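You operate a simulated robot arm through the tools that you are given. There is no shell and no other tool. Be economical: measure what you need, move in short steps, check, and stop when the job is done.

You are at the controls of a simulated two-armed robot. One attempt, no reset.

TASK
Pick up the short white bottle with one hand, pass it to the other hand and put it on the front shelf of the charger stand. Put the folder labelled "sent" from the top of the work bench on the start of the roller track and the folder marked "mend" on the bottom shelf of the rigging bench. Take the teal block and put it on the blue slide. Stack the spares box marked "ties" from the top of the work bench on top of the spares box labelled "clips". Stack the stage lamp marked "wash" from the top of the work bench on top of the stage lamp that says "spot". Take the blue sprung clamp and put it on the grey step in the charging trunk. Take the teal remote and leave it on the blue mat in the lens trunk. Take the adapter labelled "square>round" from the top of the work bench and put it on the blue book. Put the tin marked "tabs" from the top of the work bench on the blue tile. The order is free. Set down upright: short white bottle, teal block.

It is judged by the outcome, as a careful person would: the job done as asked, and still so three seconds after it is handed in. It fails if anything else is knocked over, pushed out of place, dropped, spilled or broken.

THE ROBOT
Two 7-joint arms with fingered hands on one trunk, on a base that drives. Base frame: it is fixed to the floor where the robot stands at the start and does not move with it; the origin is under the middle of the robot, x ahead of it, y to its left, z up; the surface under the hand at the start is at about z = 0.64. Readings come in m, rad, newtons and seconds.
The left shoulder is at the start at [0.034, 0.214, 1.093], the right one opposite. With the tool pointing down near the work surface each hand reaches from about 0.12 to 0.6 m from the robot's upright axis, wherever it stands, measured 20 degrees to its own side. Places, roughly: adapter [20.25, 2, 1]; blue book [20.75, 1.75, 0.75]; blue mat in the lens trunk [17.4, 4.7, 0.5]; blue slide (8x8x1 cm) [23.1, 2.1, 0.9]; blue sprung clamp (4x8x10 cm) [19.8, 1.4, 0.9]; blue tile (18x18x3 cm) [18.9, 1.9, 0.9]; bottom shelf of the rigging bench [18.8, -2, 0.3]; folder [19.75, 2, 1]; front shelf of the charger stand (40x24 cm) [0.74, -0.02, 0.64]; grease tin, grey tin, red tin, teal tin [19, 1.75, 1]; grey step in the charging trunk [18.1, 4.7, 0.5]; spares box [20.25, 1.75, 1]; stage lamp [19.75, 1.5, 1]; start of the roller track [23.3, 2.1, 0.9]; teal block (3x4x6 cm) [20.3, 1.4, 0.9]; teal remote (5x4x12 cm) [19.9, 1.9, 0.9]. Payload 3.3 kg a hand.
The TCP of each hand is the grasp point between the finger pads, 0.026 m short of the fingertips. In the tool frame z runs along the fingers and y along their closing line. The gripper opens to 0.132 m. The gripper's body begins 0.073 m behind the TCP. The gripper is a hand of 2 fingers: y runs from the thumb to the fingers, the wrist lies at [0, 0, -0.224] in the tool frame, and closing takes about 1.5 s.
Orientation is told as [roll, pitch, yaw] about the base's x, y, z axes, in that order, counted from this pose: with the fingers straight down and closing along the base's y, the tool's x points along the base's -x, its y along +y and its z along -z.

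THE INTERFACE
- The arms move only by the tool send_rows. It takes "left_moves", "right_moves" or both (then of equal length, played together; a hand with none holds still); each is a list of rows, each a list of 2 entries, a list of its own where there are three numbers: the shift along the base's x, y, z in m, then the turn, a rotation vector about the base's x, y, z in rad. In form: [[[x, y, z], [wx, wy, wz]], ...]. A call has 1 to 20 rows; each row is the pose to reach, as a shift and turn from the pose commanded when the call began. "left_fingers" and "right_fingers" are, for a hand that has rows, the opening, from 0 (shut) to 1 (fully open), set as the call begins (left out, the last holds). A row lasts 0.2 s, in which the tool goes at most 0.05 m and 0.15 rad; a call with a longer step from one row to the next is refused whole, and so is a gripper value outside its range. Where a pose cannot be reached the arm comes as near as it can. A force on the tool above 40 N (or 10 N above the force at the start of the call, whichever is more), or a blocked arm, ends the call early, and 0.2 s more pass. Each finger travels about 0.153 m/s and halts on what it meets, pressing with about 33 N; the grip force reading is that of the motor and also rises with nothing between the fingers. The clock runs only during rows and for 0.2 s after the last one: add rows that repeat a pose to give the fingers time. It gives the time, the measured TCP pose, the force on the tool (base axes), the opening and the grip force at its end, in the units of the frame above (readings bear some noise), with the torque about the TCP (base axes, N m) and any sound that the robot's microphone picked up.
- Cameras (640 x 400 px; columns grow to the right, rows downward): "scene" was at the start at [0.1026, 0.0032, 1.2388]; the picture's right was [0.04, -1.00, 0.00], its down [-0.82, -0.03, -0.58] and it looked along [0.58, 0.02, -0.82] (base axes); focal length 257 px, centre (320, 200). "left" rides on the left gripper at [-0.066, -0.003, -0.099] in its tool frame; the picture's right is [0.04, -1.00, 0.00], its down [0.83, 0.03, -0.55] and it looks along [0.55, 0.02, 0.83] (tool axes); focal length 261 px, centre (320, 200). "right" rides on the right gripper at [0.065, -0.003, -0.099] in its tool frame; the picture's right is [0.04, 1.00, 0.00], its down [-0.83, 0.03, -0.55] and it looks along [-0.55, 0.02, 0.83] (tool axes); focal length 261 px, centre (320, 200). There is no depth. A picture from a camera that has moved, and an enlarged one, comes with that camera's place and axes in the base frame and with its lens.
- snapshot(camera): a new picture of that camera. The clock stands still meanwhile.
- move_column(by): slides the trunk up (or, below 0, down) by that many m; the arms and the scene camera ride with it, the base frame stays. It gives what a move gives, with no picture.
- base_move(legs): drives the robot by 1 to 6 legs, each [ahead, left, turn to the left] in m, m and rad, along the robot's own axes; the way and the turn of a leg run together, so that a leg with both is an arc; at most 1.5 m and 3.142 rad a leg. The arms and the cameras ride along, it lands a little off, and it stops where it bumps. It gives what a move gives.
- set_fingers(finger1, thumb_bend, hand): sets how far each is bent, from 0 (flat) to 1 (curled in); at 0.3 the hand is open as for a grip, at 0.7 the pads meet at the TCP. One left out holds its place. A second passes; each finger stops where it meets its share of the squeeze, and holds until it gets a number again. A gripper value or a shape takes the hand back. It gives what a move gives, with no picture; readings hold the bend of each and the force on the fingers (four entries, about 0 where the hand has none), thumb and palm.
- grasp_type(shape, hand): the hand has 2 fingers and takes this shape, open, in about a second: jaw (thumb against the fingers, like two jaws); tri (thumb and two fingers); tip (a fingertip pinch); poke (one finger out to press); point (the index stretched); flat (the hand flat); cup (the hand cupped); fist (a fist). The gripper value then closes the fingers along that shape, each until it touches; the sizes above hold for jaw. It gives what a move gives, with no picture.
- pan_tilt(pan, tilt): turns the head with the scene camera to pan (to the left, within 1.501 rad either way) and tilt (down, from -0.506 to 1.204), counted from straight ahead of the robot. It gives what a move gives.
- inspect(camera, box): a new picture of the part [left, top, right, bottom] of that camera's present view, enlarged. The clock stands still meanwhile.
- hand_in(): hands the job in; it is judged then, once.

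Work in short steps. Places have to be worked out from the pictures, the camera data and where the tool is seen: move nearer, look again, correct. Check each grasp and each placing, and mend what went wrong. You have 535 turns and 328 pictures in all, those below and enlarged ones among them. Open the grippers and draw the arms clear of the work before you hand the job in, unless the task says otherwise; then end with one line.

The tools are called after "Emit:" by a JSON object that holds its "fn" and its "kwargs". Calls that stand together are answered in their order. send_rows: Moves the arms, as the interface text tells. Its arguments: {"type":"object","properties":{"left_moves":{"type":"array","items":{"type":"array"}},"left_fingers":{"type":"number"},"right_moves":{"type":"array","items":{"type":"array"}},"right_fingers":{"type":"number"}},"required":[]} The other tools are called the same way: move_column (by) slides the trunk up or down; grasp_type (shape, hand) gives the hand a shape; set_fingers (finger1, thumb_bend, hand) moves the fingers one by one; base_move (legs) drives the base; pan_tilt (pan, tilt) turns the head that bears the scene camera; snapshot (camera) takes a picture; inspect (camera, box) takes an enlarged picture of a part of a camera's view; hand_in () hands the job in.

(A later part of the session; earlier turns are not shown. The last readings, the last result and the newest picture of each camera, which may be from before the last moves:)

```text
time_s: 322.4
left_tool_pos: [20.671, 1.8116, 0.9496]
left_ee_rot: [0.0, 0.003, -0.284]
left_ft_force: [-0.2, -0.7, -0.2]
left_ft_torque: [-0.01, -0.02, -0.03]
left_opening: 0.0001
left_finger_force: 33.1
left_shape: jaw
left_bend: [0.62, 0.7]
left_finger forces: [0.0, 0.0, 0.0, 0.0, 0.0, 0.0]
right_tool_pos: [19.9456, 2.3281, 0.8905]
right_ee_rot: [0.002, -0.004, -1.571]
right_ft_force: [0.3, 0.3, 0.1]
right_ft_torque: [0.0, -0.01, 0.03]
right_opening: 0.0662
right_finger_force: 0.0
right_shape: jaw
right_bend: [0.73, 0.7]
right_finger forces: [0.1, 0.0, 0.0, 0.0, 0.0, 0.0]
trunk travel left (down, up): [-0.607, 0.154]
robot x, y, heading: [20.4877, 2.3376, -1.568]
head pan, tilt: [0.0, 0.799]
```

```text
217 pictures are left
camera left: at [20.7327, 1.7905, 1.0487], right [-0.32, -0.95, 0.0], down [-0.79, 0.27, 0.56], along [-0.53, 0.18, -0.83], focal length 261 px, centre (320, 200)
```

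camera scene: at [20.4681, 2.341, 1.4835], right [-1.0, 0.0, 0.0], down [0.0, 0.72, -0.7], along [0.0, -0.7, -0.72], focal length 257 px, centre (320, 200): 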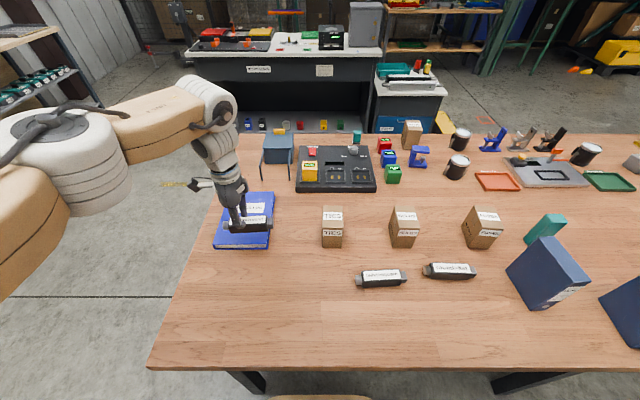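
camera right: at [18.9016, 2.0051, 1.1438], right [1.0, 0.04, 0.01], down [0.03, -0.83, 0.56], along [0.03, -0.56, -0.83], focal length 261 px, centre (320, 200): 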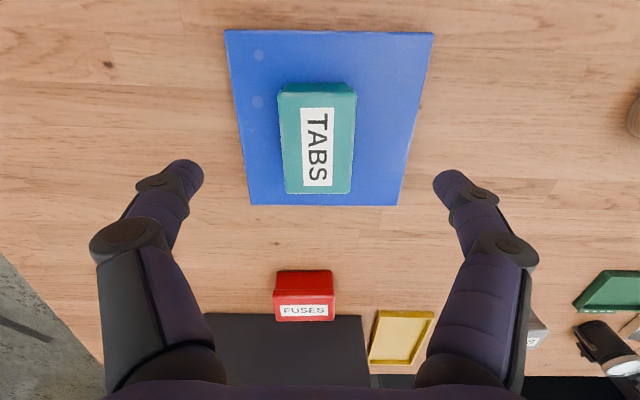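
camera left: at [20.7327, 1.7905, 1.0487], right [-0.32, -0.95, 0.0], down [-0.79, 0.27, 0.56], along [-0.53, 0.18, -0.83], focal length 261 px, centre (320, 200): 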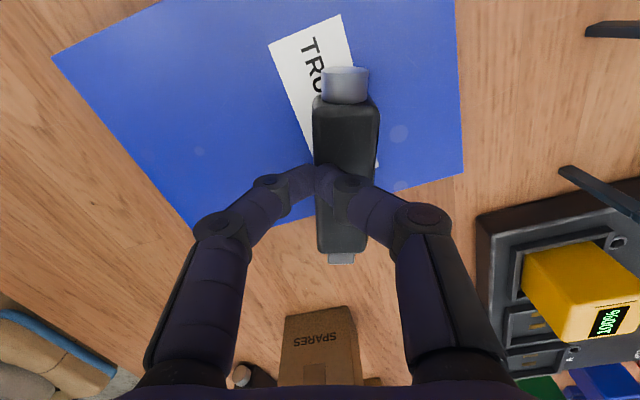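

The fingers closed above the adapter — the bench is lower (≈0.87) than I assumed. Open, lower the trunk 2.5 cm, and close again.

Emit:
{"fn": "send_rows", "kwargs": {"left_moves": [[[0, 0, 0.0], [0, 0, 0]], [[0, 0, 0], [0, 0, 0]], [[0, 0, 0], [0, 0, 0]]], "left_fingers": 0.5}}

Emit:
{"fn": "move_column", "kwargs": {"by": -0.025}}

Emit:
{"fn": "send_rows", "kwargs": {"left_moves": [[[0, -0.005, 0], [0, 0, 0]], [[0, -0.005, 0], [0, 0, 0]], [[0, -0.005, 0], [0, 0, 0]], [[0, -0.005, 0], [0, 0, 0]], [[0, -0.005, 0], [0, 0, 0]], [[0, -0.005, 0], [0, 0, 0]]], "left_fingers": 0}}

Emit:
{"fn": "snapshot", "kwargs": {"camera": "left"}}

```text
time_s: 323.2
left_tool_pos: [20.6707, 1.8106, 0.9508]
left_ee_rot: [0.001, 0.004, -0.284]
left_ft_force: [-0.4, 0.4, -0.6]
left_ft_torque: [-0.01, 0.01, -0.03]
left_opening: 0.0657
left_finger_force: 0.0
left_shape: jaw
left_bend: [0.73, 0.7]
left_finger forces: [0.0, 0.1, 0.1, 0.0, 0.0, 0.0]
right_tool_pos: [19.9459, 2.3299, 0.8917]
right_ee_rot: [0.001, -0.005, -1.569]
right_ft_force: [1.1, 0.2, -0.1]
right_ft_torque: [0.0, -0.01, 0.0]
right_opening: 0.0661
right_finger_force: 0.2
right_shape: jaw
right_bend: [0.73, 0.7]
right_finger forces: [0.1, 0.0, 0.1, 0.0, 0.0, 0.0]
trunk travel left (down, up): [-0.607, 0.154]
robot x, y, heading: [20.487, 2.3367, -1.566]
head pan, tilt: [0.0, 0.799]
```

```text
time_s: 323.9
left_tool_pos: [20.669, 1.811, 0.9251]
left_ee_rot: [-0.002, 0.005, -0.286]
left_ft_force: [0.3, -0.2, 0.2]
left_ft_torque: [-0.03, 0.01, 0.0]
left_opening: 0.0652
left_finger_force: 0.1
left_shape: jaw
left_bend: [0.73, 0.7]
left_finger forces: [0.0, 0.0, 0.0, 0.0, 0.0, 0.0]
right_tool_pos: [19.9464, 2.3292, 0.8658]
right_ee_rot: [0.001, -0.003, -1.572]
right_ft_force: [-0.3, -0.7, 0.5]
right_ft_torque: [0.03, -0.01, -0.02]
right_opening: 0.0662
right_finger_force: 0.1
right_shape: jaw
right_bend: [0.73, 0.7]
right_finger forces: [0.0, 0.0, 0.0, 0.0, 0.1, 0.0]
trunk travel left (down, up): [-0.582, 0.179]
robot x, y, heading: [20.4902, 2.3334, -1.57]
head pan, tilt: [0.0, 0.799]
```

```text
time_s: 325.3
left_tool_pos: [20.6694, 1.8099, 0.9249]
left_ee_rot: [0.0, 0.006, -0.286]
left_ft_force: [0.1, -0.2, 0.2]
left_ft_torque: [0.0, -0.02, -0.03]
left_opening: 0.0281
left_finger_force: 32.6
left_shape: jaw
left_bend: [0.71, 0.7]
left_finger forces: [29.8, 0.0, 0.0, 0.1, 29.8, 0.1]
left hand out of reach, approached as far as the arm can: row 1, 2, 3, 4, 5, 6
right_tool_pos: [19.9458, 2.3298, 0.8665]
right_ee_rot: [0.004, -0.003, -1.569]
right_ft_force: [0.5, 0.8, 0.4]
right_ft_torque: [0.02, 0.04, 0.01]
right_opening: 0.0662
right_finger_force: 0.0
right_shape: jaw
right_bend: [0.73, 0.7]
right_finger forces: [0.0, 0.1, 0.0, 0.1, 0.1, 0.1]
trunk travel left (down, up): [-0.582, 0.179]
robot x, y, heading: [20.4877, 2.3312, -1.57]
head pan, tilt: [0.0, 0.799]
```

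```text
216 pictures are left
camera left: at [20.7325, 1.7902, 1.0232], right [-0.32, -0.95, 0.0], down [-0.79, 0.27, 0.56], along [-0.53, 0.18, -0.83], focal length 261 px, centre (320, 200)
```

left: 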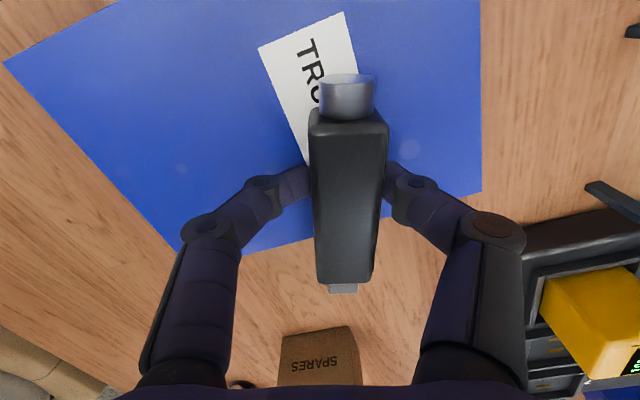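

Solid grip now. Lift 3 cm, shift the base 5.5 cm left and 3 cm back, then set down.

Emit:
{"fn": "send_rows", "kwargs": {"left_moves": [[[0, 0.004, 0.015], [0, 0, 0]], [[0, 0.004, 0.03], [0, 0, 0]]]}}

Emit:
{"fn": "base_move", "kwargs": {"legs": [[-0.03, 0.055, 0]]}}

Emit:
{"fn": "snapshot", "kwargs": {"camera": "left"}}

```text
time_s: 325.9
left_tool_pos: [20.6715, 1.8144, 0.9553]
left_ee_rot: [0.001, 0.006, -0.285]
left_ft_force: [0.2, -0.3, -0.8]
left_ft_torque: [-0.01, -0.02, 0.04]
left_opening: 0.0278
left_finger_force: 33.5
left_shape: jaw
left_bend: [0.71, 0.7]
left_finger forces: [29.8, 0.0, 0.0, 0.1, 29.9, 0.0]
right_tool_pos: [19.9463, 2.3297, 0.867]
right_ee_rot: [0.002, -0.002, -1.57]
right_ft_force: [-0.1, 0.4, 1.0]
right_ft_torque: [0.02, -0.03, 0.0]
right_opening: 0.066
right_finger_force: 0.0
right_shape: jaw
right_bend: [0.73, 0.7]
right_finger forces: [0.0, 0.0, 0.0, 0.0, 0.1, 0.0]
trunk travel left (down, up): [-0.582, 0.179]
robot x, y, heading: [20.4871, 2.3328, -1.565]
head pan, tilt: [0.0, 0.799]
```

```text
time_s: 326.9
left_tool_pos: [20.7211, 1.8481, 0.9561]
left_ee_rot: [-0.001, 0.004, -0.287]
left_ft_force: [-0.5, -0.1, -1.5]
left_ft_torque: [0.1, -0.14, 0.02]
left_opening: 0.0278
left_finger_force: 33.2
left_shape: jaw
left_bend: [0.71, 0.7]
left_finger forces: [29.9, 0.0, 0.0, 0.0, 30.0, 0.0]
right_tool_pos: [19.9971, 2.3656, 0.8668]
right_ee_rot: [0.0, -0.003, -1.575]
right_ft_force: [-0.3, 0.2, 0.3]
right_ft_torque: [-0.11, 0.01, 0.0]
right_opening: 0.066
right_finger_force: 0.1
right_shape: jaw
right_bend: [0.73, 0.7]
right_finger forces: [0.0, 0.0, 0.0, 0.0, 0.0, 0.1]
trunk travel left (down, up): [-0.582, 0.179]
robot x, y, heading: [20.5393, 2.3689, -1.574]
head pan, tilt: [0.0, 0.799]
```

```text
215 pictures are left
camera left: at [20.7834, 1.8277, 1.0544], right [-0.32, -0.95, 0.0], down [-0.79, 0.27, 0.56], along [-0.53, 0.18, -0.83], focal length 261 px, centre (320, 200)
```

left: 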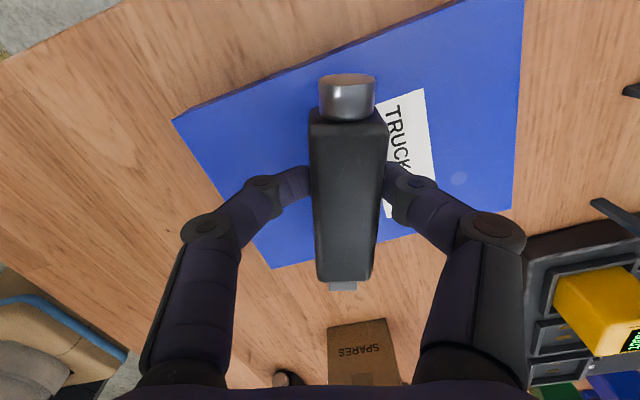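

The adapter fits fully over the book. Lower it.

Emit:
{"fn": "send_rows", "kwargs": {"left_moves": [[[0, 0, -0.012], [0, 0, 0]], [[0, 0, -0.022], [0, 0, 0]], [[0, 0, -0.027], [0, 0, 0]]]}}

Emit:
{"fn": "send_rows", "kwargs": {"left_moves": [[[0, 0, -0.003], [0, 0, 0]], [[0, 0, -0.005], [0, 0, 0]]]}}

```text
time_s: 327.7
left_tool_pos: [20.7203, 1.8487, 0.9279]
left_ee_rot: [0.0, 0.006, -0.288]
left_ft_force: [0.5, -0.5, -1.6]
left_ft_torque: [-0.01, -0.03, -0.01]
left_opening: 0.0278
left_finger_force: 33.0
left_shape: jaw
left_bend: [0.71, 0.7]
left_finger forces: [30.0, 0.1, 0.0, 0.0, 30.0, 0.0]
right_tool_pos: [19.995, 2.3646, 0.865]
right_ee_rot: [0.0, -0.002, -1.575]
right_ft_force: [-0.7, -0.2, -0.6]
right_ft_torque: [0.05, -0.01, -0.04]
right_opening: 0.0662
right_finger_force: 0.1
right_shape: jaw
right_bend: [0.73, 0.7]
right_finger forces: [0.1, 0.0, 0.0, 0.0, 0.0, 0.1]
trunk travel left (down, up): [-0.582, 0.179]
robot x, y, heading: [20.5371, 2.3672, -1.572]
head pan, tilt: [0.0, 0.799]
```

```text
time_s: 328.3
left_tool_pos: [20.7201, 1.8473, 0.924]
left_ee_rot: [-0.001, 0.004, -0.288]
left_ft_force: [0.8, -0.6, 3.0]
left_ft_torque: [-0.11, 0.03, -0.02]
left_opening: 0.0279
left_finger_force: 33.3
left_shape: jaw
left_bend: [0.71, 0.7]
left_finger forces: [31.6, 0.1, 0.1, 0.0, 30.8, 0.1]
right_tool_pos: [19.9958, 2.364, 0.8671]
right_ee_rot: [0.001, -0.004, -1.575]
right_ft_force: [-0.2, 0.0, -0.1]
right_ft_torque: [-0.05, 0.02, -0.01]
right_opening: 0.0661
right_finger_force: 0.1
right_shape: jaw
right_bend: [0.73, 0.7]
right_finger forces: [0.0, 0.1, 0.0, 0.1, 0.0, 0.0]
trunk travel left (down, up): [-0.582, 0.179]
robot x, y, heading: [20.5354, 2.3684, -1.567]
head pan, tilt: [0.0, 0.799]
```

Contact. Open and lift away.

Emit:
{"fn": "send_rows", "kwargs": {"left_moves": [[[0, 0, 0.0], [0, 0, 0]], [[0, 0, 0.0], [0, 0, 0]], [[0, 0, 0.0], [0, 0, 0]], [[0, 0, 0.04], [0, 0, 0]], [[0, 0, 0.09], [0, 0, 0]], [[0, 0, 0.13], [0, 0, 0]]], "left_fingers": 0.6}}

Emit:
{"fn": "snapshot", "kwargs": {"camera": "left"}}

Emit:
{"fn": "inspect", "kwargs": {"camera": "scene", "box": [150, 110, 450, 300]}}

```text
time_s: 329.7
left_tool_pos: [20.7197, 1.8478, 1.0535]
left_ee_rot: [0.0, 0.005, -0.287]
left_ft_force: [-0.8, 0.2, 0.8]
left_ft_torque: [0.0, 0.0, 0.03]
left_opening: 0.079
left_finger_force: 0.1
left_shape: jaw
left_bend: [0.71, 0.7]
left_finger forces: [0.0, 0.0, 0.0, 0.1, 0.1, 0.1]
right_tool_pos: [19.9965, 2.3647, 0.8664]
right_ee_rot: [0.0, -0.003, -1.574]
right_ft_force: [-0.6, -0.2, -0.2]
right_ft_torque: [-0.01, 0.01, 0.0]
right_opening: 0.0661
right_finger_force: 0.1
right_shape: jaw
right_bend: [0.73, 0.7]
right_finger forces: [0.1, 0.1, 0.1, 0.1, 0.0, 0.1]
trunk travel left (down, up): [-0.582, 0.179]
robot x, y, heading: [20.5385, 2.3706, -1.572]
head pan, tilt: [0.0, 0.799]
```

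```text
214 pictures are left
camera left: at [20.7822, 1.8282, 1.1518], right [-0.32, -0.95, 0.0], down [-0.79, 0.27, 0.56], along [-0.53, 0.18, -0.83], focal length 261 px, centre (320, 200)
```

left: 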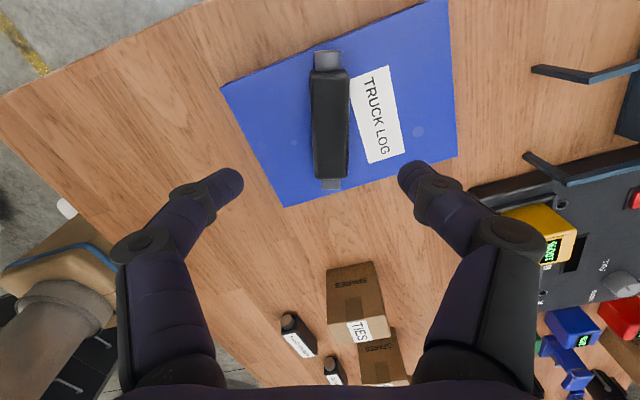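

```text
2.11 times, centred on (300, 205) of scene
camera zoom: at [20.5381, 2.2759, 1.4587], right [-1.0, 0.0, 0.0], down [0.0, 0.72, -0.7], along [0.0, -0.7, -0.72], focal length 542 px, centre (362, 190)
```

zoom: 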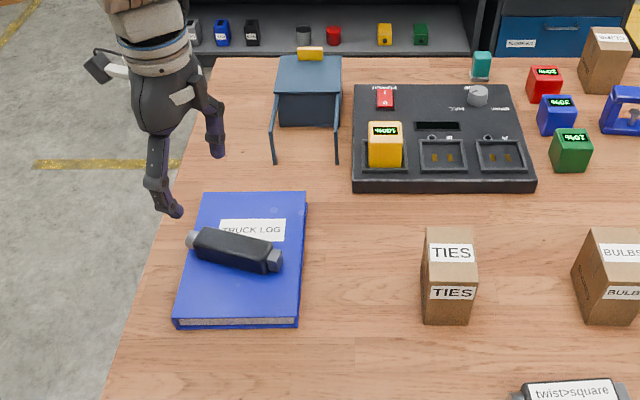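

The adapter lies fully on the book. Next, the TIES box: shift the base 0.27 m right so the left hand is above it.

Emit:
{"fn": "send_rows", "kwargs": {"left_moves": [[[0, 0.005, 0.01], [0, 0, 0.14]], [[0, 0.01, 0.02], [0, 0, 0.287]]], "left_fingers": 0.9}}

Emit:
{"fn": "base_move", "kwargs": {"legs": [[0, -0.26, 0]]}}

Emit:
{"fn": "snapshot", "kwargs": {"camera": "left"}}

```text
time_s: 330.3
left_tool_pos: [20.7196, 1.8585, 1.0724]
left_ee_rot: [-0.001, 0.004, 0.001]
left_ft_force: [1.0, -0.1, 0.2]
left_ft_torque: [0.0, 0.01, 0.0]
left_opening: 0.1188
left_finger_force: 0.0
left_shape: jaw
left_bend: [0.48, 0.31]
left_finger forces: [0.0, 0.0, 0.1, 0.0, 0.1, 0.1]
right_tool_pos: [19.9961, 2.3645, 0.8671]
right_ee_rot: [0.002, -0.002, -1.573]
right_ft_force: [0.9, 0.4, -0.6]
right_ft_torque: [0.01, 0.0, 0.0]
right_opening: 0.0661
right_finger_force: 0.0
right_shape: jaw
right_bend: [0.73, 0.7]
right_finger forces: [0.0, 0.0, 0.0, 0.0, 0.0, 0.0]
trunk travel left (down, up): [-0.582, 0.179]
robot x, y, heading: [20.5396, 2.3682, -1.571]
head pan, tilt: [0.0, 0.799]
```

```text
time_s: 332.2
left_tool_pos: [20.4548, 1.8572, 1.0726]
left_ee_rot: [0.001, 0.003, -0.008]
left_ft_force: [0.0, -0.2, 0.5]
left_ft_torque: [-0.01, 0.0, -0.02]
left_opening: 0.119
left_finger_force: 0.0
left_shape: jaw
left_bend: [0.48, 0.31]
left_finger forces: [0.0, 0.0, 0.0, 0.0, 0.1, 0.0]
right_tool_pos: [19.7339, 2.3678, 0.8663]
right_ee_rot: [0.001, -0.002, -1.58]
right_ft_force: [0.3, 0.5, -0.4]
right_ft_torque: [0.02, -0.01, 0.02]
right_opening: 0.0661
right_finger_force: 0.0
right_shape: jaw
right_bend: [0.73, 0.7]
right_finger forces: [0.0, 0.0, 0.0, 0.0, 0.0, 0.1]
trunk travel left (down, up): [-0.582, 0.179]
robot x, y, heading: [20.2775, 2.366, -1.576]
head pan, tilt: [0.0, 0.799]
```

```text
212 pictures are left
camera left: at [20.5203, 1.8557, 1.1713], right [-0.05, -1.0, 0.0], down [-0.83, 0.04, 0.56], along [-0.56, 0.03, -0.83], focal length 261 px, centre (320, 200)
```

left: 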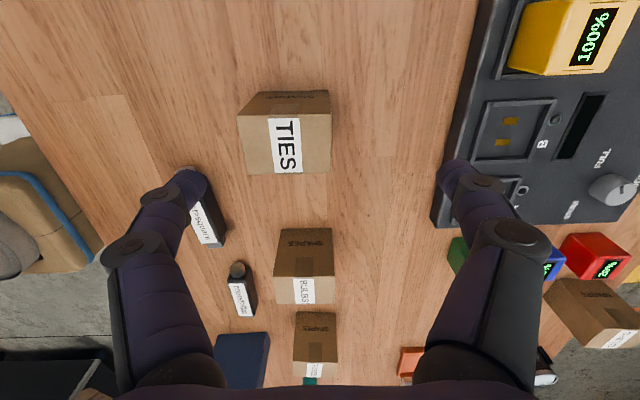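

TIES box top centre ≈(20.435, 1.888), about 5×7 cm. Move over it and descend partway.

Emit:
{"fn": "send_rows", "kwargs": {"left_moves": [[[-0.01, 0.016, 0], [0, 0, 0]], [[-0.02, 0.031, 0], [0, 0, 0]], [[-0.02, 0.031, -0.04], [0, 0, 0]], [[-0.02, 0.031, -0.07], [0, 0, 0]]]}}

Emit:
{"fn": "snapshot", "kwargs": {"camera": "left"}}

```text
time_s: 333.2
left_tool_pos: [20.4365, 1.8875, 1.0037]
left_ee_rot: [0.0, 0.006, -0.006]
left_ft_force: [-0.1, 0.3, 0.1]
left_ft_torque: [0.01, 0.01, 0.0]
left_opening: 0.1184
left_finger_force: 0.2
left_shape: jaw
left_bend: [0.48, 0.31]
left_finger forces: [0.0, 0.0, 0.1, 0.0, 0.0, 0.0]
right_tool_pos: [19.7334, 2.3687, 0.867]
right_ee_rot: [0.002, -0.002, -1.58]
right_ft_force: [0.6, 0.7, 0.7]
right_ft_torque: [-0.01, -0.02, -0.01]
right_opening: 0.0662
right_finger_force: 0.1
right_shape: jaw
right_bend: [0.73, 0.7]
right_finger forces: [0.1, 0.1, 0.0, 0.1, 0.0, 0.0]
trunk travel left (down, up): [-0.582, 0.179]
robot x, y, heading: [20.2769, 2.3676, -1.58]
head pan, tilt: [0.0, 0.799]
```

```text
211 pictures are left
camera left: at [20.5024, 1.8858, 1.1014], right [-0.05, -1.0, 0.0], down [-0.83, 0.04, 0.56], along [-0.56, 0.03, -0.83], focal length 261 px, centre (320, 200)
```

left: 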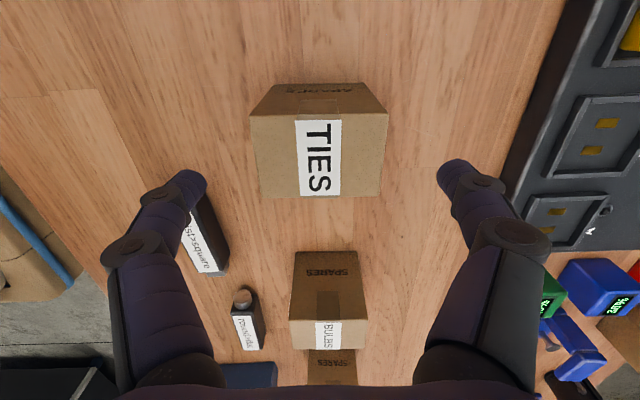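

Centred: top at z≈0.952. Descend to z≈0.93 and grip.

Emit:
{"fn": "send_rows", "kwargs": {"left_moves": [[[0, 0, -0.03], [0, 0, 0]], [[0, 0, -0.055], [0, 0, 0]], [[0, 0, -0.073], [0, 0, 0]]]}}

Emit:
{"fn": "send_rows", "kwargs": {"left_moves": [[[0, 0, 0], [0, 0, 0]], [[0, 0, 0], [0, 0, 0]], [[0, 0, 0], [0, 0, 0]], [[0, 0, 0], [0, 0, 0]], [[0, 0, 0], [0, 0, 0]]], "left_fingers": 0}}

Emit:
{"fn": "snapshot", "kwargs": {"camera": "left"}}

```text
time_s: 334.0
left_tool_pos: [20.4362, 1.8899, 0.9297]
left_ee_rot: [-0.002, 0.004, -0.007]
left_ft_force: [-0.2, -0.9, 0.2]
left_ft_torque: [0.0, 0.03, 0.0]
left_opening: 0.1188
left_finger_force: 0.1
left_shape: jaw
left_bend: [0.48, 0.31]
left_finger forces: [0.0, 0.0, 0.1, 0.0, 0.1, 0.0]
right_tool_pos: [19.7348, 2.3679, 0.8664]
right_ee_rot: [0.004, -0.003, -1.579]
right_ft_force: [-0.3, 0.8, 0.2]
right_ft_torque: [-0.01, -0.02, -0.01]
right_opening: 0.0659
right_finger_force: 0.1
right_shape: jaw
right_bend: [0.73, 0.7]
right_finger forces: [0.0, 0.0, 0.1, 0.1, 0.0, 0.1]
trunk travel left (down, up): [-0.582, 0.179]
robot x, y, heading: [20.2773, 2.3678, -1.577]
head pan, tilt: [0.0, 0.799]
```

```text
time_s: 335.2
left_tool_pos: [20.4347, 1.8907, 0.9309]
left_ee_rot: [0.0, 0.006, -0.008]
left_ft_force: [-0.5, -0.4, -0.6]
left_ft_torque: [0.01, 0.03, 0.01]
left_opening: 0.0739
left_finger_force: 33.6
left_shape: jaw
left_bend: [0.72, 0.71]
left_finger forces: [29.8, 0.1, 0.0, 0.0, 30.0, 0.1]
right_tool_pos: [19.7347, 2.3678, 0.8652]
right_ee_rot: [0.001, -0.002, -1.579]
right_ft_force: [-0.1, 0.0, -0.5]
right_ft_torque: [0.02, -0.02, -0.01]
right_opening: 0.0659
right_finger_force: 0.1
right_shape: jaw
right_bend: [0.73, 0.7]
right_finger forces: [0.0, 0.0, 0.0, 0.0, 0.1, 0.0]
trunk travel left (down, up): [-0.582, 0.179]
robot x, y, heading: [20.2787, 2.3673, -1.577]
head pan, tilt: [0.0, 0.799]
```

```text
210 pictures are left
camera left: at [20.5017, 1.8873, 1.0287], right [-0.05, -1.0, 0.0], down [-0.83, 0.04, 0.56], along [-0.56, 0.03, -0.83], focal length 261 px, centre (320, 200)
```

left: 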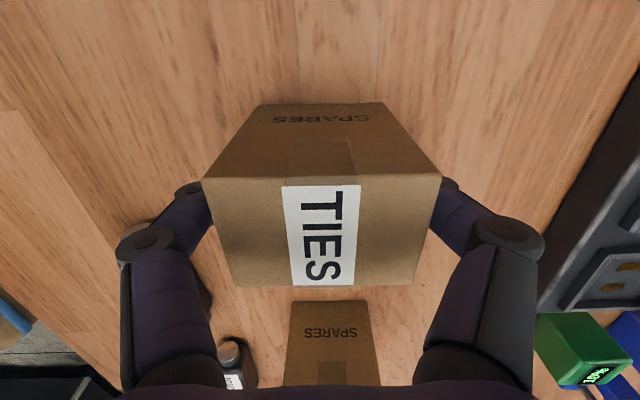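

Box gripped. Lift with the trunk, back off 0.4 m and look at the MEND folder.

Emit:
{"fn": "move_column", "kwargs": {"by": 0.12}}

Emit:
{"fn": "base_move", "kwargs": {"legs": [[-0.4, 0, 0]]}}

Emit:
{"fn": "pan_tilt", "kwargs": {"pan": -0.3, "tilt": 0.85}}

Emit:
{"fn": "snapshot", "kwargs": {"camera": "scene"}}

```text
time_s: 336.7
left_tool_pos: [20.4368, 1.8888, 1.0494]
left_ee_rot: [-0.001, 0.004, -0.007]
left_ft_force: [0.5, 0.0, -1.5]
left_ft_torque: [0.0, 0.0, -0.01]
left_opening: 0.0738
left_finger_force: 33.1
left_shape: jaw
left_bend: [0.72, 0.71]
left_finger forces: [30.0, 0.0, 0.0, 0.0, 30.0, 0.1]
right_tool_pos: [19.7343, 2.3683, 0.9856]
right_ee_rot: [0.003, -0.003, -1.579]
right_ft_force: [-0.8, 0.8, 0.2]
right_ft_torque: [-0.01, -0.01, 0.01]
right_opening: 0.066
right_finger_force: 0.1
right_shape: jaw
right_bend: [0.73, 0.7]
right_finger forces: [0.1, 0.0, 0.1, 0.0, 0.0, 0.1]
trunk travel left (down, up): [-0.702, 0.059]
robot x, y, heading: [20.28, 2.3696, -1.581]
head pan, tilt: [0.0, 0.799]
```

```text
time_s: 339.2
left_tool_pos: [20.4392, 2.2908, 1.0509]
left_ee_rot: [-0.001, 0.005, -0.008]
left_ft_force: [-0.2, -1.0, -1.8]
left_ft_torque: [-0.03, 0.04, -0.01]
left_opening: 0.0738
left_finger_force: 32.6
left_shape: jaw
left_bend: [0.72, 0.71]
left_finger forces: [30.1, 0.1, 0.1, 0.0, 30.0, 0.0]
right_tool_pos: [19.7381, 2.7693, 0.9867]
right_ee_rot: [0.002, -0.004, -1.579]
right_ft_force: [-0.2, 0.6, -0.1]
right_ft_torque: [-0.03, 0.0, 0.0]
right_opening: 0.066
right_finger_force: 0.0
right_shape: jaw
right_bend: [0.73, 0.7]
right_finger forces: [0.1, 0.0, 0.0, 0.0, 0.0, 0.0]
trunk travel left (down, up): [-0.702, 0.059]
robot x, y, heading: [20.2768, 2.7721, -1.577]
head pan, tilt: [0.0, 0.799]
```

```text
time_s: 340.0
left_tool_pos: [20.4379, 2.2909, 1.0493]
left_ee_rot: [0.0, 0.006, -0.008]
left_ft_force: [0.5, 0.1, -2.7]
left_ft_torque: [-0.01, 0.03, 0.01]
left_opening: 0.074
left_finger_force: 33.2
left_shape: jaw
left_bend: [0.72, 0.71]
left_finger forces: [30.0, 0.1, 0.0, 0.0, 30.2, 0.0]
right_tool_pos: [19.7362, 2.7687, 0.9867]
right_ee_rot: [0.001, -0.002, -1.579]
right_ft_force: [-0.3, -0.2, -0.2]
right_ft_torque: [0.01, 0.03, 0.0]
right_opening: 0.0664
right_finger_force: 0.1
right_shape: jaw
right_bend: [0.73, 0.7]
right_finger forces: [0.0, 0.1, 0.0, 0.0, 0.1, 0.1]
trunk travel left (down, up): [-0.702, 0.059]
robot x, y, heading: [20.2766, 2.7693, -1.577]
head pan, tilt: [-0.3, 0.85]
```

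```text
209 pictures are left
camera scene: at [20.256, 2.6851, 1.5746], right [-0.95, 0.3, 0.0], down [0.23, 0.72, -0.66], along [-0.2, -0.63, -0.75], focal length 257 px, centre (320, 200)
```

scene: 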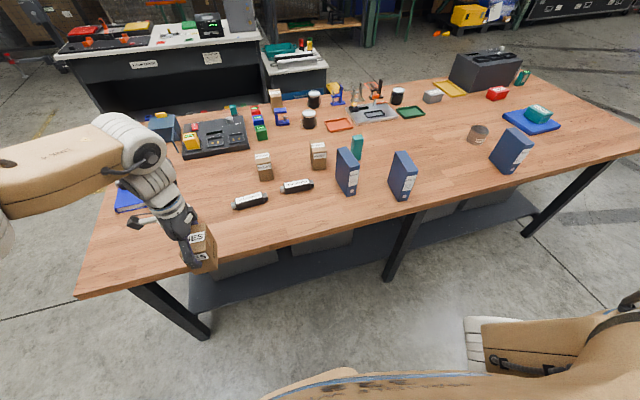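

MEND folder: spine at about (19.945, 2.10), height ≈0.16. Bring the right hand forward and pitch it forward 0.9 rad, open.

Emit:
{"fn": "send_rows", "kwargs": {"right_moves": [[[0.03, -0.03, 0.0], [0, 0, 0]], [[0.06, -0.06, 0.0], [-0.1, 0, 0]], [[0.09, -0.09, 0.0], [-0.2, 0, 0]], [[0.12, -0.12, 0.0], [-0.3, 0, 0]], [[0.15, -0.15, 0.0], [-0.4, 0, 0]], [[0.18, -0.18, 0.0], [-0.5, 0, 0]], [[0.21, -0.21, 0.0], [-0.6, 0, 0]], [[0.24, -0.24, 0.0], [-0.7, 0, 0]], [[0.26, -0.27, 0.0], [-0.8, 0, 0]], [[0.28, -0.3, 0.0], [-0.9, 0, 0]], [[0.28, -0.33, 0.0], [-0.9, 0, 0]]], "right_fingers": 0.75}}

Emit:
{"fn": "snapshot", "kwargs": {"camera": "right"}}

```text
time_s: 342.6
left_tool_pos: [20.4407, 2.2912, 1.0488]
left_ee_rot: [0.0, 0.005, -0.008]
left_ft_force: [-0.1, 0.2, -1.6]
left_ft_torque: [0.02, 0.0, 0.02]
left_opening: 0.0739
left_finger_force: 32.5
left_shape: jaw
left_bend: [0.72, 0.71]
left_finger forces: [30.1, 0.0, 0.0, 0.1, 30.1, 0.1]
right_tool_pos: [19.8876, 2.4143, 0.9524]
right_ee_rot: [-0.068, -0.888, -1.586]
right_ft_force: [-0.2, -0.4, -0.5]
right_ft_torque: [-0.01, 0.02, -0.01]
right_opening: 0.0988
right_finger_force: 0.1
right_shape: jaw
right_bend: [0.64, 0.5]
right_finger forces: [0.0, 0.0, 0.0, 0.0, 0.0, 0.0]
right hand out of reach, approached as far as the arm can: row 3, 4, 5, 6, 7, 8, 9, 10, 11
trunk travel left (down, up): [-0.702, 0.059]
robot x, y, heading: [20.2785, 2.7725, -1.58]
head pan, tilt: [-0.3, 0.85]
stopped in row 11 (right hand): the arm was blocked; the commanded pose is now the measured one
```

```text
208 pictures are left
camera right: at [19.8937, 2.5313, 0.9647], right [1.0, -0.04, -0.07], down [0.07, -0.1, 0.99], along [-0.05, -0.99, -0.1], focal length 261 px, centre (320, 200)
```

right: 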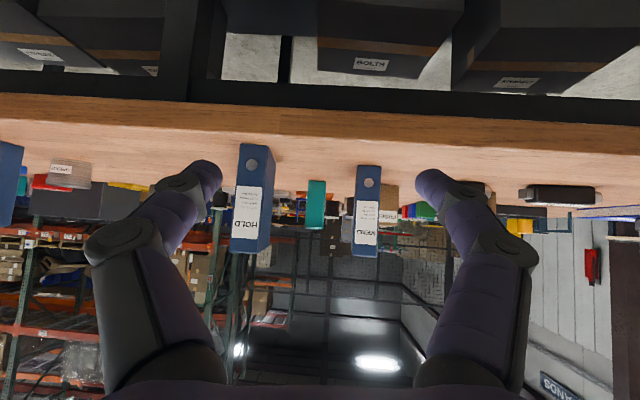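

MEND is at x≈19.94, spine y≈2.12. Align the base: 5.5 cm left, 0.24 m ahead.

Emit:
{"fn": "base_move", "kwargs": {"legs": [[0, 0.052, 0], [0.24, 0, 0.005]]}}

Emit:
{"fn": "snapshot", "kwargs": {"camera": "right"}}

Emit:
{"fn": "snapshot", "kwargs": {"camera": "scene"}}

```text
time_s: 344.9
left_tool_pos: [20.4924, 2.0513, 1.0495]
left_ee_rot: [-0.001, 0.006, -0.002]
left_ft_force: [0.0, -0.9, -2.6]
left_ft_torque: [0.01, 0.02, -0.02]
left_opening: 0.0738
left_finger_force: 33.0
left_shape: jaw
left_bend: [0.72, 0.71]
left_finger forces: [30.0, 0.0, 0.0, 0.1, 30.2, 0.1]
right_tool_pos: [19.9411, 2.172, 0.952]
right_ee_rot: [-0.066, -0.887, -1.582]
right_ft_force: [-0.5, -0.1, 0.4]
right_ft_torque: [0.03, -0.01, 0.0]
right_opening: 0.099
right_finger_force: 0.1
right_shape: jaw
right_bend: [0.64, 0.5]
right_finger forces: [0.0, 0.0, 0.0, 0.1, 0.1, 0.1]
trunk travel left (down, up): [-0.702, 0.059]
robot x, y, heading: [20.334, 2.5299, -1.573]
head pan, tilt: [-0.3, 0.85]
```

```text
207 pictures are left
camera right: at [19.9451, 2.2895, 0.9638], right [1.0, -0.04, -0.07], down [0.07, -0.1, 0.99], along [-0.04, -0.99, -0.1], focal length 261 px, centre (320, 200)
```

right: 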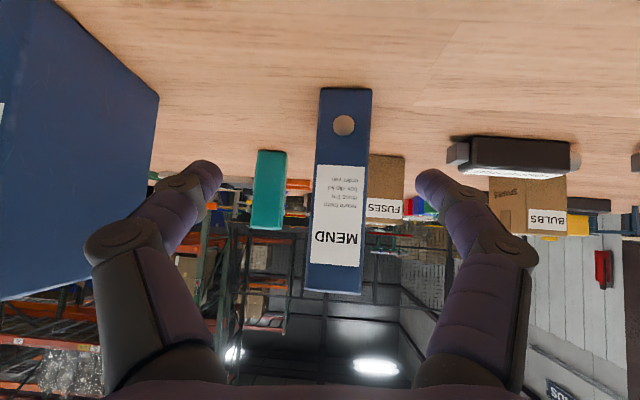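

```text
206 pictures are left
camera scene: at [20.3069, 2.4441, 1.5746], right [-0.96, 0.3, 0.0], down [0.22, 0.72, -0.66], along [-0.2, -0.63, -0.75], focal length 257 px, centre (320, 200)
```

scene: 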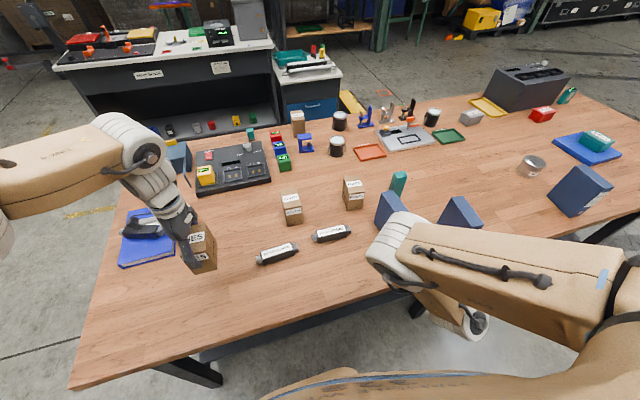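

Spine at (19.954, 2.105). Advance with the base 9.5 cm and close.

Emit:
{"fn": "base_move", "kwargs": {"legs": [[0.095, 0.013, 0]]}}

Emit:
{"fn": "snapshot", "kwargs": {"camera": "right"}}

```text
time_s: 346.0
left_tool_pos: [20.5042, 1.9573, 1.0484]
left_ee_rot: [0.0, 0.006, -0.002]
left_ft_force: [0.1, -0.9, -2.1]
left_ft_torque: [0.0, -0.02, -0.01]
left_opening: 0.0739
left_finger_force: 33.4
left_shape: jaw
left_bend: [0.72, 0.71]
left_finger forces: [30.0, 0.0, 0.0, 0.1, 30.1, 0.1]
right_tool_pos: [19.9522, 2.0781, 0.9523]
right_ee_rot: [-0.068, -0.887, -1.583]
right_ft_force: [0.7, -0.5, 0.1]
right_ft_torque: [0.04, 0.02, -0.01]
right_opening: 0.099
right_finger_force: 0.0
right_shape: jaw
right_bend: [0.64, 0.5]
right_finger forces: [0.0, 0.0, 0.0, 0.1, 0.0, 0.0]
trunk travel left (down, up): [-0.702, 0.059]
robot x, y, heading: [20.3407, 2.4382, -1.568]
head pan, tilt: [-0.3, 0.85]
```

```text
205 pictures are left
camera right: at [19.9578, 2.195, 0.9639], right [1.0, -0.04, -0.07], down [0.07, -0.1, 0.99], along [-0.05, -0.99, -0.1], focal length 261 px, centre (320, 200)
```

right: 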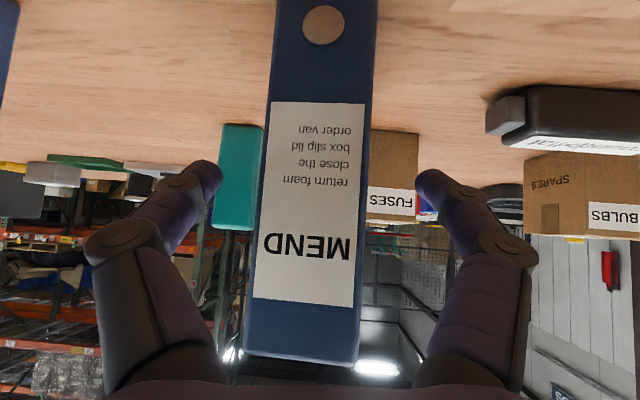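

The folder is between the fingers. Close the right hand.

Emit:
{"fn": "send_rows", "kwargs": {"right_moves": [[[0, 0, 0], [0, 0, 0]], [[0, 0, 0], [0, 0, 0]], [[0, 0, 0], [0, 0, 0]], [[0, 0, 0], [0, 0, 0]], [[0, 0, 0], [0, 0, 0]], [[0, 0, 0], [0, 0, 0]]], "right_fingers": 0}}

Emit:
{"fn": "move_column", "kwargs": {"by": 0.05}}

Emit:
{"fn": "snapshot", "kwargs": {"camera": "right"}}

```text
time_s: 347.4
left_tool_pos: [20.5047, 1.9578, 1.0484]
left_ee_rot: [0.001, 0.007, -0.003]
left_ft_force: [0.3, 0.1, -1.3]
left_ft_torque: [0.02, 0.01, 0.01]
left_opening: 0.074
left_finger_force: 33.5
left_shape: jaw
left_bend: [0.72, 0.71]
left_finger forces: [30.1, 0.0, 0.1, 0.0, 30.0, 0.0]
right_tool_pos: [19.9518, 2.0783, 0.9528]
right_ee_rot: [-0.069, -0.89, -1.584]
right_ft_force: [-1.0, 0.5, 1.6]
right_ft_torque: [0.0, 0.01, -0.03]
right_opening: 0.0338
right_finger_force: 32.7
right_shape: jaw
right_bend: [0.74, 0.7]
right_finger forces: [29.5, 0.0, 0.0, 0.0, 30.4, 0.0]
trunk travel left (down, up): [-0.702, 0.059]
robot x, y, heading: [20.3389, 2.4365, -1.568]
head pan, tilt: [-0.3, 0.85]
```

```text
time_s: 348.3
left_tool_pos: [20.5046, 1.9577, 1.099]
left_ee_rot: [0.0, 0.005, -0.003]
left_ft_force: [0.5, -0.8, -2.6]
left_ft_torque: [-0.01, -0.05, -0.01]
left_opening: 0.0737
left_finger_force: 33.5
left_shape: jaw
left_bend: [0.72, 0.71]
left_finger forces: [30.1, 0.0, 0.0, 0.0, 30.2, 0.1]
right_tool_pos: [19.9035, 2.0789, 1.0168]
right_ee_rot: [-0.164, -0.906, -1.571]
right_ft_force: [0.9, -0.1, -1.7]
right_ft_torque: [0.04, 0.0, 0.0]
right_opening: 0.0334
right_finger_force: 33.0
right_shape: jaw
right_bend: [0.73, 0.7]
right_finger forces: [32.1, 0.0, 0.1, 0.0, 32.1, 0.0]
trunk travel left (down, up): [-0.752, 0.009]
robot x, y, heading: [20.3432, 2.437, -1.57]
head pan, tilt: [-0.3, 0.85]
```

```text
204 pictures are left
camera right: at [19.9155, 2.1966, 1.0253], right [0.99, -0.11, -0.13], down [0.12, -0.09, 0.99], along [-0.12, -0.99, -0.08], focal length 261 px, centre (320, 200)
```

right: 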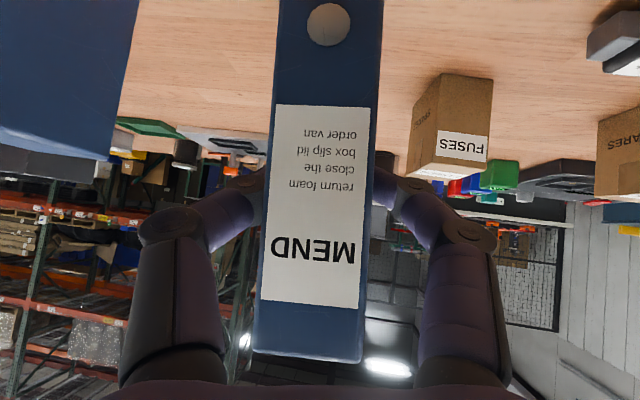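

The folder is gripped. Back off and look toward the bench's far end for a way round.

Emit:
{"fn": "base_move", "kwargs": {"legs": [[-0.45, 0, 0]]}}

Emit:
{"fn": "pan_tilt", "kwargs": {"pan": 1.0, "tilt": 0.5}}

Emit:
{"fn": "snapshot", "kwargs": {"camera": "scene"}}

Emit:
{"fn": "snapshot", "kwargs": {"camera": "right"}}

```text
time_s: 351.0
left_tool_pos: [20.5045, 2.4117, 1.0999]
left_ee_rot: [0.0, 0.004, -0.002]
left_ft_force: [-0.1, -0.2, -2.5]
left_ft_torque: [-0.01, -0.03, -0.02]
left_opening: 0.0739
left_finger_force: 32.9
left_shape: jaw
left_bend: [0.72, 0.71]
left_finger forces: [30.1, 0.1, 0.0, 0.0, 30.1, 0.0]
right_tool_pos: [19.9004, 2.5407, 1.0141]
right_ee_rot: [-0.168, -0.894, -1.573]
right_ft_force: [0.8, 0.1, -2.0]
right_ft_torque: [0.06, 0.0, 0.0]
right_opening: 0.0334
right_finger_force: 32.5
right_shape: jaw
right_bend: [0.73, 0.7]
right_finger forces: [32.1, 0.2, 0.1, 0.0, 32.0, 0.0]
trunk travel left (down, up): [-0.752, 0.009]
robot x, y, heading: [20.3425, 2.8928, -1.57]
head pan, tilt: [-0.3, 0.85]
```

```text
time_s: 352.5
left_tool_pos: [20.5055, 2.4116, 1.0998]
left_ee_rot: [0.001, 0.005, -0.002]
left_ft_force: [-0.5, 0.1, -1.6]
left_ft_torque: [-0.01, 0.0, 0.0]
left_opening: 0.0741
left_finger_force: 33.1
left_shape: jaw
left_bend: [0.72, 0.71]
left_finger forces: [30.1, 0.1, 0.0, 0.1, 30.1, 0.1]
right_tool_pos: [19.8966, 2.5416, 1.0132]
right_ee_rot: [-0.174, -0.893, -1.573]
right_ft_force: [0.2, -0.9, -2.4]
right_ft_torque: [0.05, 0.01, 0.0]
right_opening: 0.0335
right_finger_force: 33.0
right_shape: jaw
right_bend: [0.73, 0.7]
right_finger forces: [32.1, 0.0, 0.1, 0.1, 31.9, 0.1]
trunk travel left (down, up): [-0.752, 0.009]
robot x, y, heading: [20.3474, 2.8914, -1.571]
head pan, tilt: [1.0, 0.499]
```

```text
203 pictures are left
camera scene: at [20.4196, 2.8315, 1.6547], right [-0.54, -0.84, 0.0], down [-0.4, 0.26, -0.88], along [0.74, -0.47, -0.48], focal length 257 px, centre (320, 200)
```

scene: 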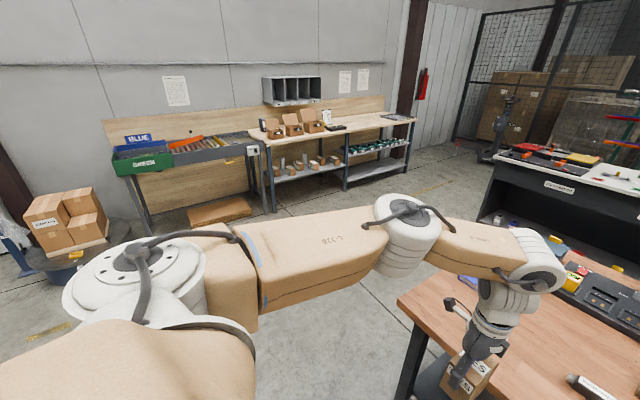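

```text
202 pictures are left
camera right: at [19.9119, 2.6578, 1.0235], right [0.98, -0.11, -0.14], down [0.13, -0.1, 0.99], along [-0.12, -0.99, -0.09], focal length 261 px, centre (320, 200)
```

right: 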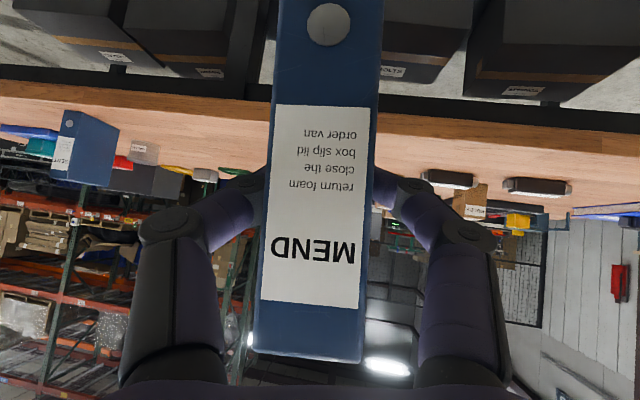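

The far end is free. Drive: left 1.1 m, ahead 1.4 m, turn round to the left, back to y≈0.8.

Emit:
{"fn": "base_move", "kwargs": {"legs": [[0, 1.1, 0], [1.4, 0, 0], [0, 0, 1.571], [0, 0, 1.571], [-0.65, 0, 0]]}}

Emit:
{"fn": "pan_tilt", "kwargs": {"pan": 0.8, "tilt": 0.6}}

Emit:
{"fn": "snapshot", "kwargs": {"camera": "scene"}}

```text
time_s: 375.6
left_tool_pos: [21.2413, 1.3215, 1.1005]
left_ee_rot: [0.0, 0.006, 3.084]
left_ft_force: [-0.3, -0.3, -1.4]
left_ft_torque: [-0.01, -0.06, 0.02]
left_opening: 0.0719
left_finger_force: 33.5
left_shape: jaw
left_bend: [0.72, 0.71]
left_finger forces: [29.8, 0.0, 0.1, 0.1, 29.6, 0.1]
right_tool_pos: [21.8401, 1.1593, 1.014]
right_ee_rot: [-0.173, -0.893, 1.513]
right_ft_force: [0.0, 0.0, -1.9]
right_ft_torque: [-0.04, 0.0, 0.03]
right_opening: 0.033
right_finger_force: 33.0
right_shape: jaw
right_bend: [0.74, 0.7]
right_finger forces: [29.6, 0.0, 0.0, 0.0, 29.5, 0.0]
trunk travel left (down, up): [-0.752, 0.009]
robot x, y, heading: [21.3769, 0.834, 1.514]
head pan, tilt: [1.0, 0.499]
```

```text
time_s: 376.3
left_tool_pos: [21.2414, 1.322, 1.0995]
left_ee_rot: [0.0, 0.004, 3.084]
left_ft_force: [-0.9, -1.6, -1.2]
left_ft_torque: [0.02, -0.01, -0.01]
left_opening: 0.0723
left_finger_force: 33.0
left_shape: jaw
left_bend: [0.72, 0.71]
left_finger forces: [29.7, 0.0, 0.0, 0.1, 29.7, 0.1]
right_tool_pos: [21.8414, 1.158, 1.0138]
right_ee_rot: [-0.175, -0.893, 1.514]
right_ft_force: [0.4, 0.6, -2.4]
right_ft_torque: [-0.09, 0.03, 0.04]
right_opening: 0.033
right_finger_force: 33.4
right_shape: jaw
right_bend: [0.74, 0.7]
right_finger forces: [29.8, 0.0, 0.0, 0.1, 29.5, 0.0]
trunk travel left (down, up): [-0.752, 0.009]
robot x, y, heading: [21.3759, 0.8391, 1.512]
head pan, tilt: [0.799, 0.6]
```

```text
201 pictures are left
camera scene: at [21.3169, 0.9106, 1.6456], right [0.74, 0.68, 0.0], down [0.38, -0.42, -0.83], along [-0.56, 0.61, -0.56], focal length 257 px, centre (320, 200)
```

scene: 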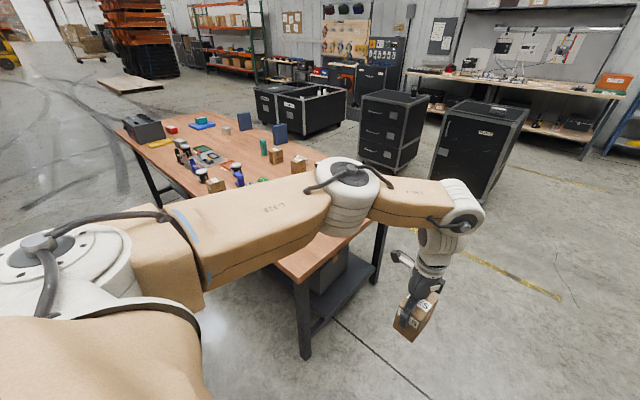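

Strafe left 0.95 m along the bench's right side, squaring up.

Emit:
{"fn": "base_move", "kwargs": {"legs": [[-0.05, 0, 0.058], [0, 0.95, 0]]}}

Emit:
{"fn": "pan_tilt", "kwargs": {"pan": 0.1, "tilt": 0.8}}

Emit:
{"fn": "snapshot", "kwargs": {"camera": "scene"}}

```text
time_s: 381.8
left_tool_pos: [20.2497, 1.2594, 1.0989]
left_ee_rot: [-0.001, 0.005, -3.134]
left_ft_force: [0.1, 0.4, -1.8]
left_ft_torque: [-0.01, 0.0, -0.01]
left_opening: 0.0723
left_finger_force: 33.3
left_shape: jaw
left_bend: [0.72, 0.71]
left_finger forces: [29.8, 0.0, 0.0, 0.0, 29.8, 0.0]
right_tool_pos: [20.8571, 1.1353, 1.013]
right_ee_rot: [-0.175, -0.894, 1.58]
right_ft_force: [0.2, 0.0, -1.4]
right_ft_torque: [-0.08, 0.0, 0.0]
right_opening: 0.0331
right_finger_force: 33.1
right_shape: jaw
right_bend: [0.74, 0.7]
right_finger forces: [29.7, 0.0, 0.0, 0.1, 29.5, 0.0]
trunk travel left (down, up): [-0.752, 0.009]
robot x, y, heading: [20.4162, 0.7819, 1.575]
head pan, tilt: [0.799, 0.6]
```

```text
time_s: 382.9
left_tool_pos: [20.2493, 1.2594, 1.0995]
left_ee_rot: [0.0, 0.007, -3.133]
left_ft_force: [-0.2, 0.8, -2.0]
left_ft_torque: [0.03, 0.0, -0.01]
left_opening: 0.0723
left_finger_force: 33.0
left_shape: jaw
left_bend: [0.72, 0.71]
left_finger forces: [29.8, 0.0, 0.1, 0.0, 29.8, 0.0]
right_tool_pos: [20.858, 1.1352, 1.0121]
right_ee_rot: [-0.176, -0.894, 1.579]
right_ft_force: [0.1, 0.7, -2.3]
right_ft_torque: [-0.08, 0.01, 0.01]
right_opening: 0.033
right_finger_force: 32.7
right_shape: jaw
right_bend: [0.74, 0.7]
right_finger forces: [29.7, 0.1, 0.1, 0.0, 29.4, 0.0]
trunk travel left (down, up): [-0.752, 0.009]
robot x, y, heading: [20.4123, 0.7847, 1.583]
head pan, tilt: [0.099, 0.799]
```

```text
200 pictures are left
camera scene: at [20.4059, 0.8735, 1.6287], right [0.99, 0.11, 0.0], down [0.08, -0.71, -0.7], along [-0.07, 0.69, -0.72], focal length 257 px, centre (320, 200)
```

scene: 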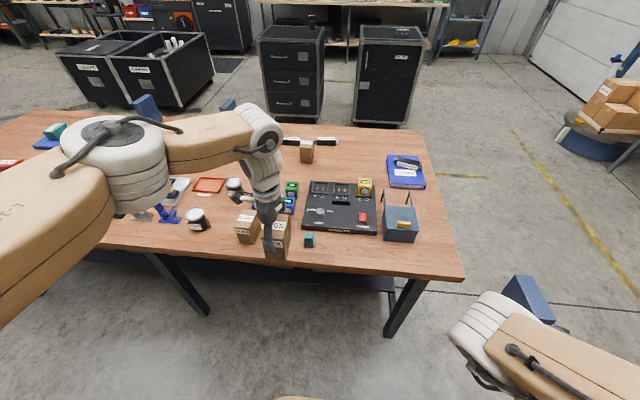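

Zoom to confirm the CLIPS box and the things around it.

Emit:
{"fn": "inspect", "kwargs": {"camera": "scene", "box": [110, 170, 350, 290]}}

Emit:
{"fn": "snapshot", "kwargs": {"camera": "left"}}

```text
2.67 times, centred on (230, 230) of scene
camera zoom: at [20.4059, 0.8735, 1.6287], right [0.99, 0.11, 0.0], down [0.08, -0.71, -0.7], along [-0.07, 0.69, -0.72], focal length 686 px, centre (560, 120)
```

zoom: 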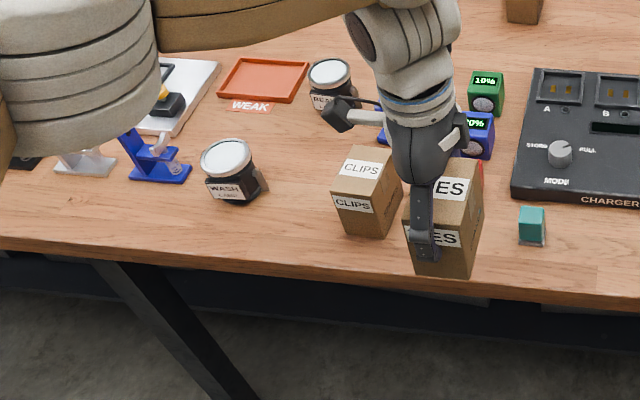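

```text
198 pictures are left
camera left: at [20.1832, 1.2624, 1.1978], right [0.03, 1.0, 0.0], down [0.83, -0.03, 0.56], along [0.56, -0.02, -0.83], focal length 261 px, centre (320, 200)
```

left: 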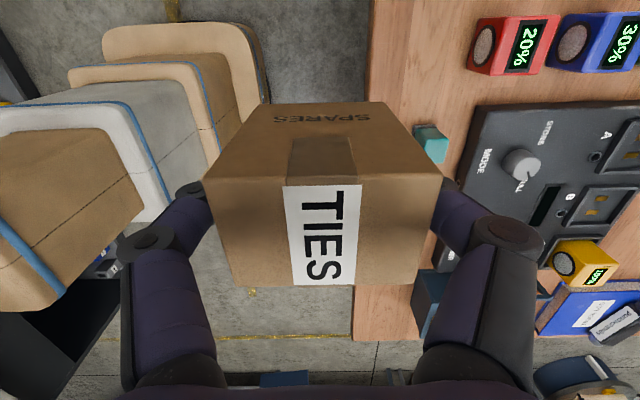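

CLIPS box is at about (20.09, 1.41). Move the base 0.15 m left and 0.12 m ahead to bring TIES above it, then check with the left camera.

Emit:
{"fn": "base_move", "kwargs": {"legs": [[0.12, 0.15, -0.005]]}}

Emit:
{"fn": "snapshot", "kwargs": {"camera": "left"}}

Emit:
{"fn": "snapshot", "kwargs": {"camera": "scene"}}

```text
time_s: 384.5
left_tool_pos: [20.1006, 1.3799, 1.0977]
left_ee_rot: [-0.001, 0.004, 3.141]
left_ft_force: [-0.7, 0.8, -1.5]
left_ft_torque: [-0.04, 0.01, -0.02]
left_opening: 0.0724
left_finger_force: 32.6
left_shape: jaw
left_bend: [0.72, 0.71]
left_finger forces: [29.8, 0.1, 0.0, 0.0, 29.8, 0.0]
right_tool_pos: [20.7085, 1.2515, 1.0132]
right_ee_rot: [-0.176, -0.892, 1.571]
right_ft_force: [-0.2, 0.2, -2.5]
right_ft_torque: [-0.05, 0.0, -0.05]
right_opening: 0.033
right_finger_force: 33.0
right_shape: jaw
right_bend: [0.74, 0.7]
right_finger forces: [29.9, 0.0, 0.0, 0.1, 29.6, 0.0]
trunk travel left (down, up): [-0.752, 0.009]
robot x, y, heading: [20.2631, 0.9008, 1.574]
head pan, tilt: [0.099, 0.799]
```

```text
197 pictures are left
camera left: at [20.0345, 1.3842, 1.1974], right [0.04, 1.0, 0.0], down [0.83, -0.03, 0.56], along [0.56, -0.02, -0.83], focal length 261 px, centre (320, 200)
```

left: 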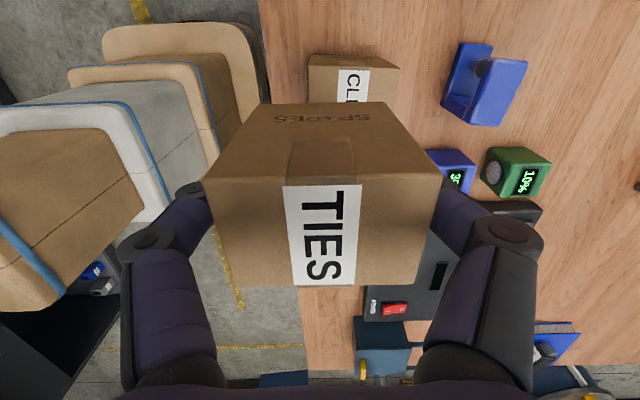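

```text
196 pictures are left
camera scene: at [20.2544, 0.9941, 1.6287], right [0.99, 0.1, 0.0], down [0.07, -0.71, -0.7], along [-0.07, 0.69, -0.72], focal length 257 px, centre (320, 200)
```

scene: 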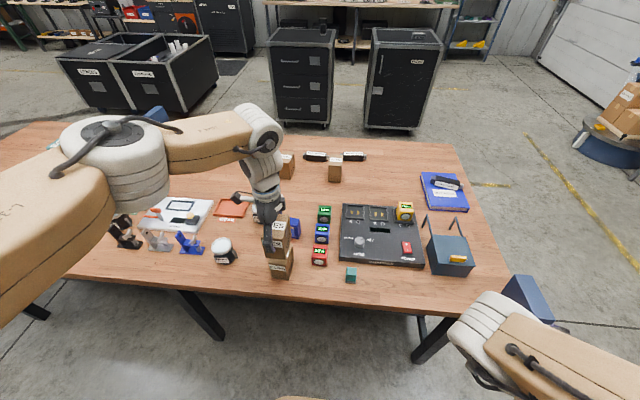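

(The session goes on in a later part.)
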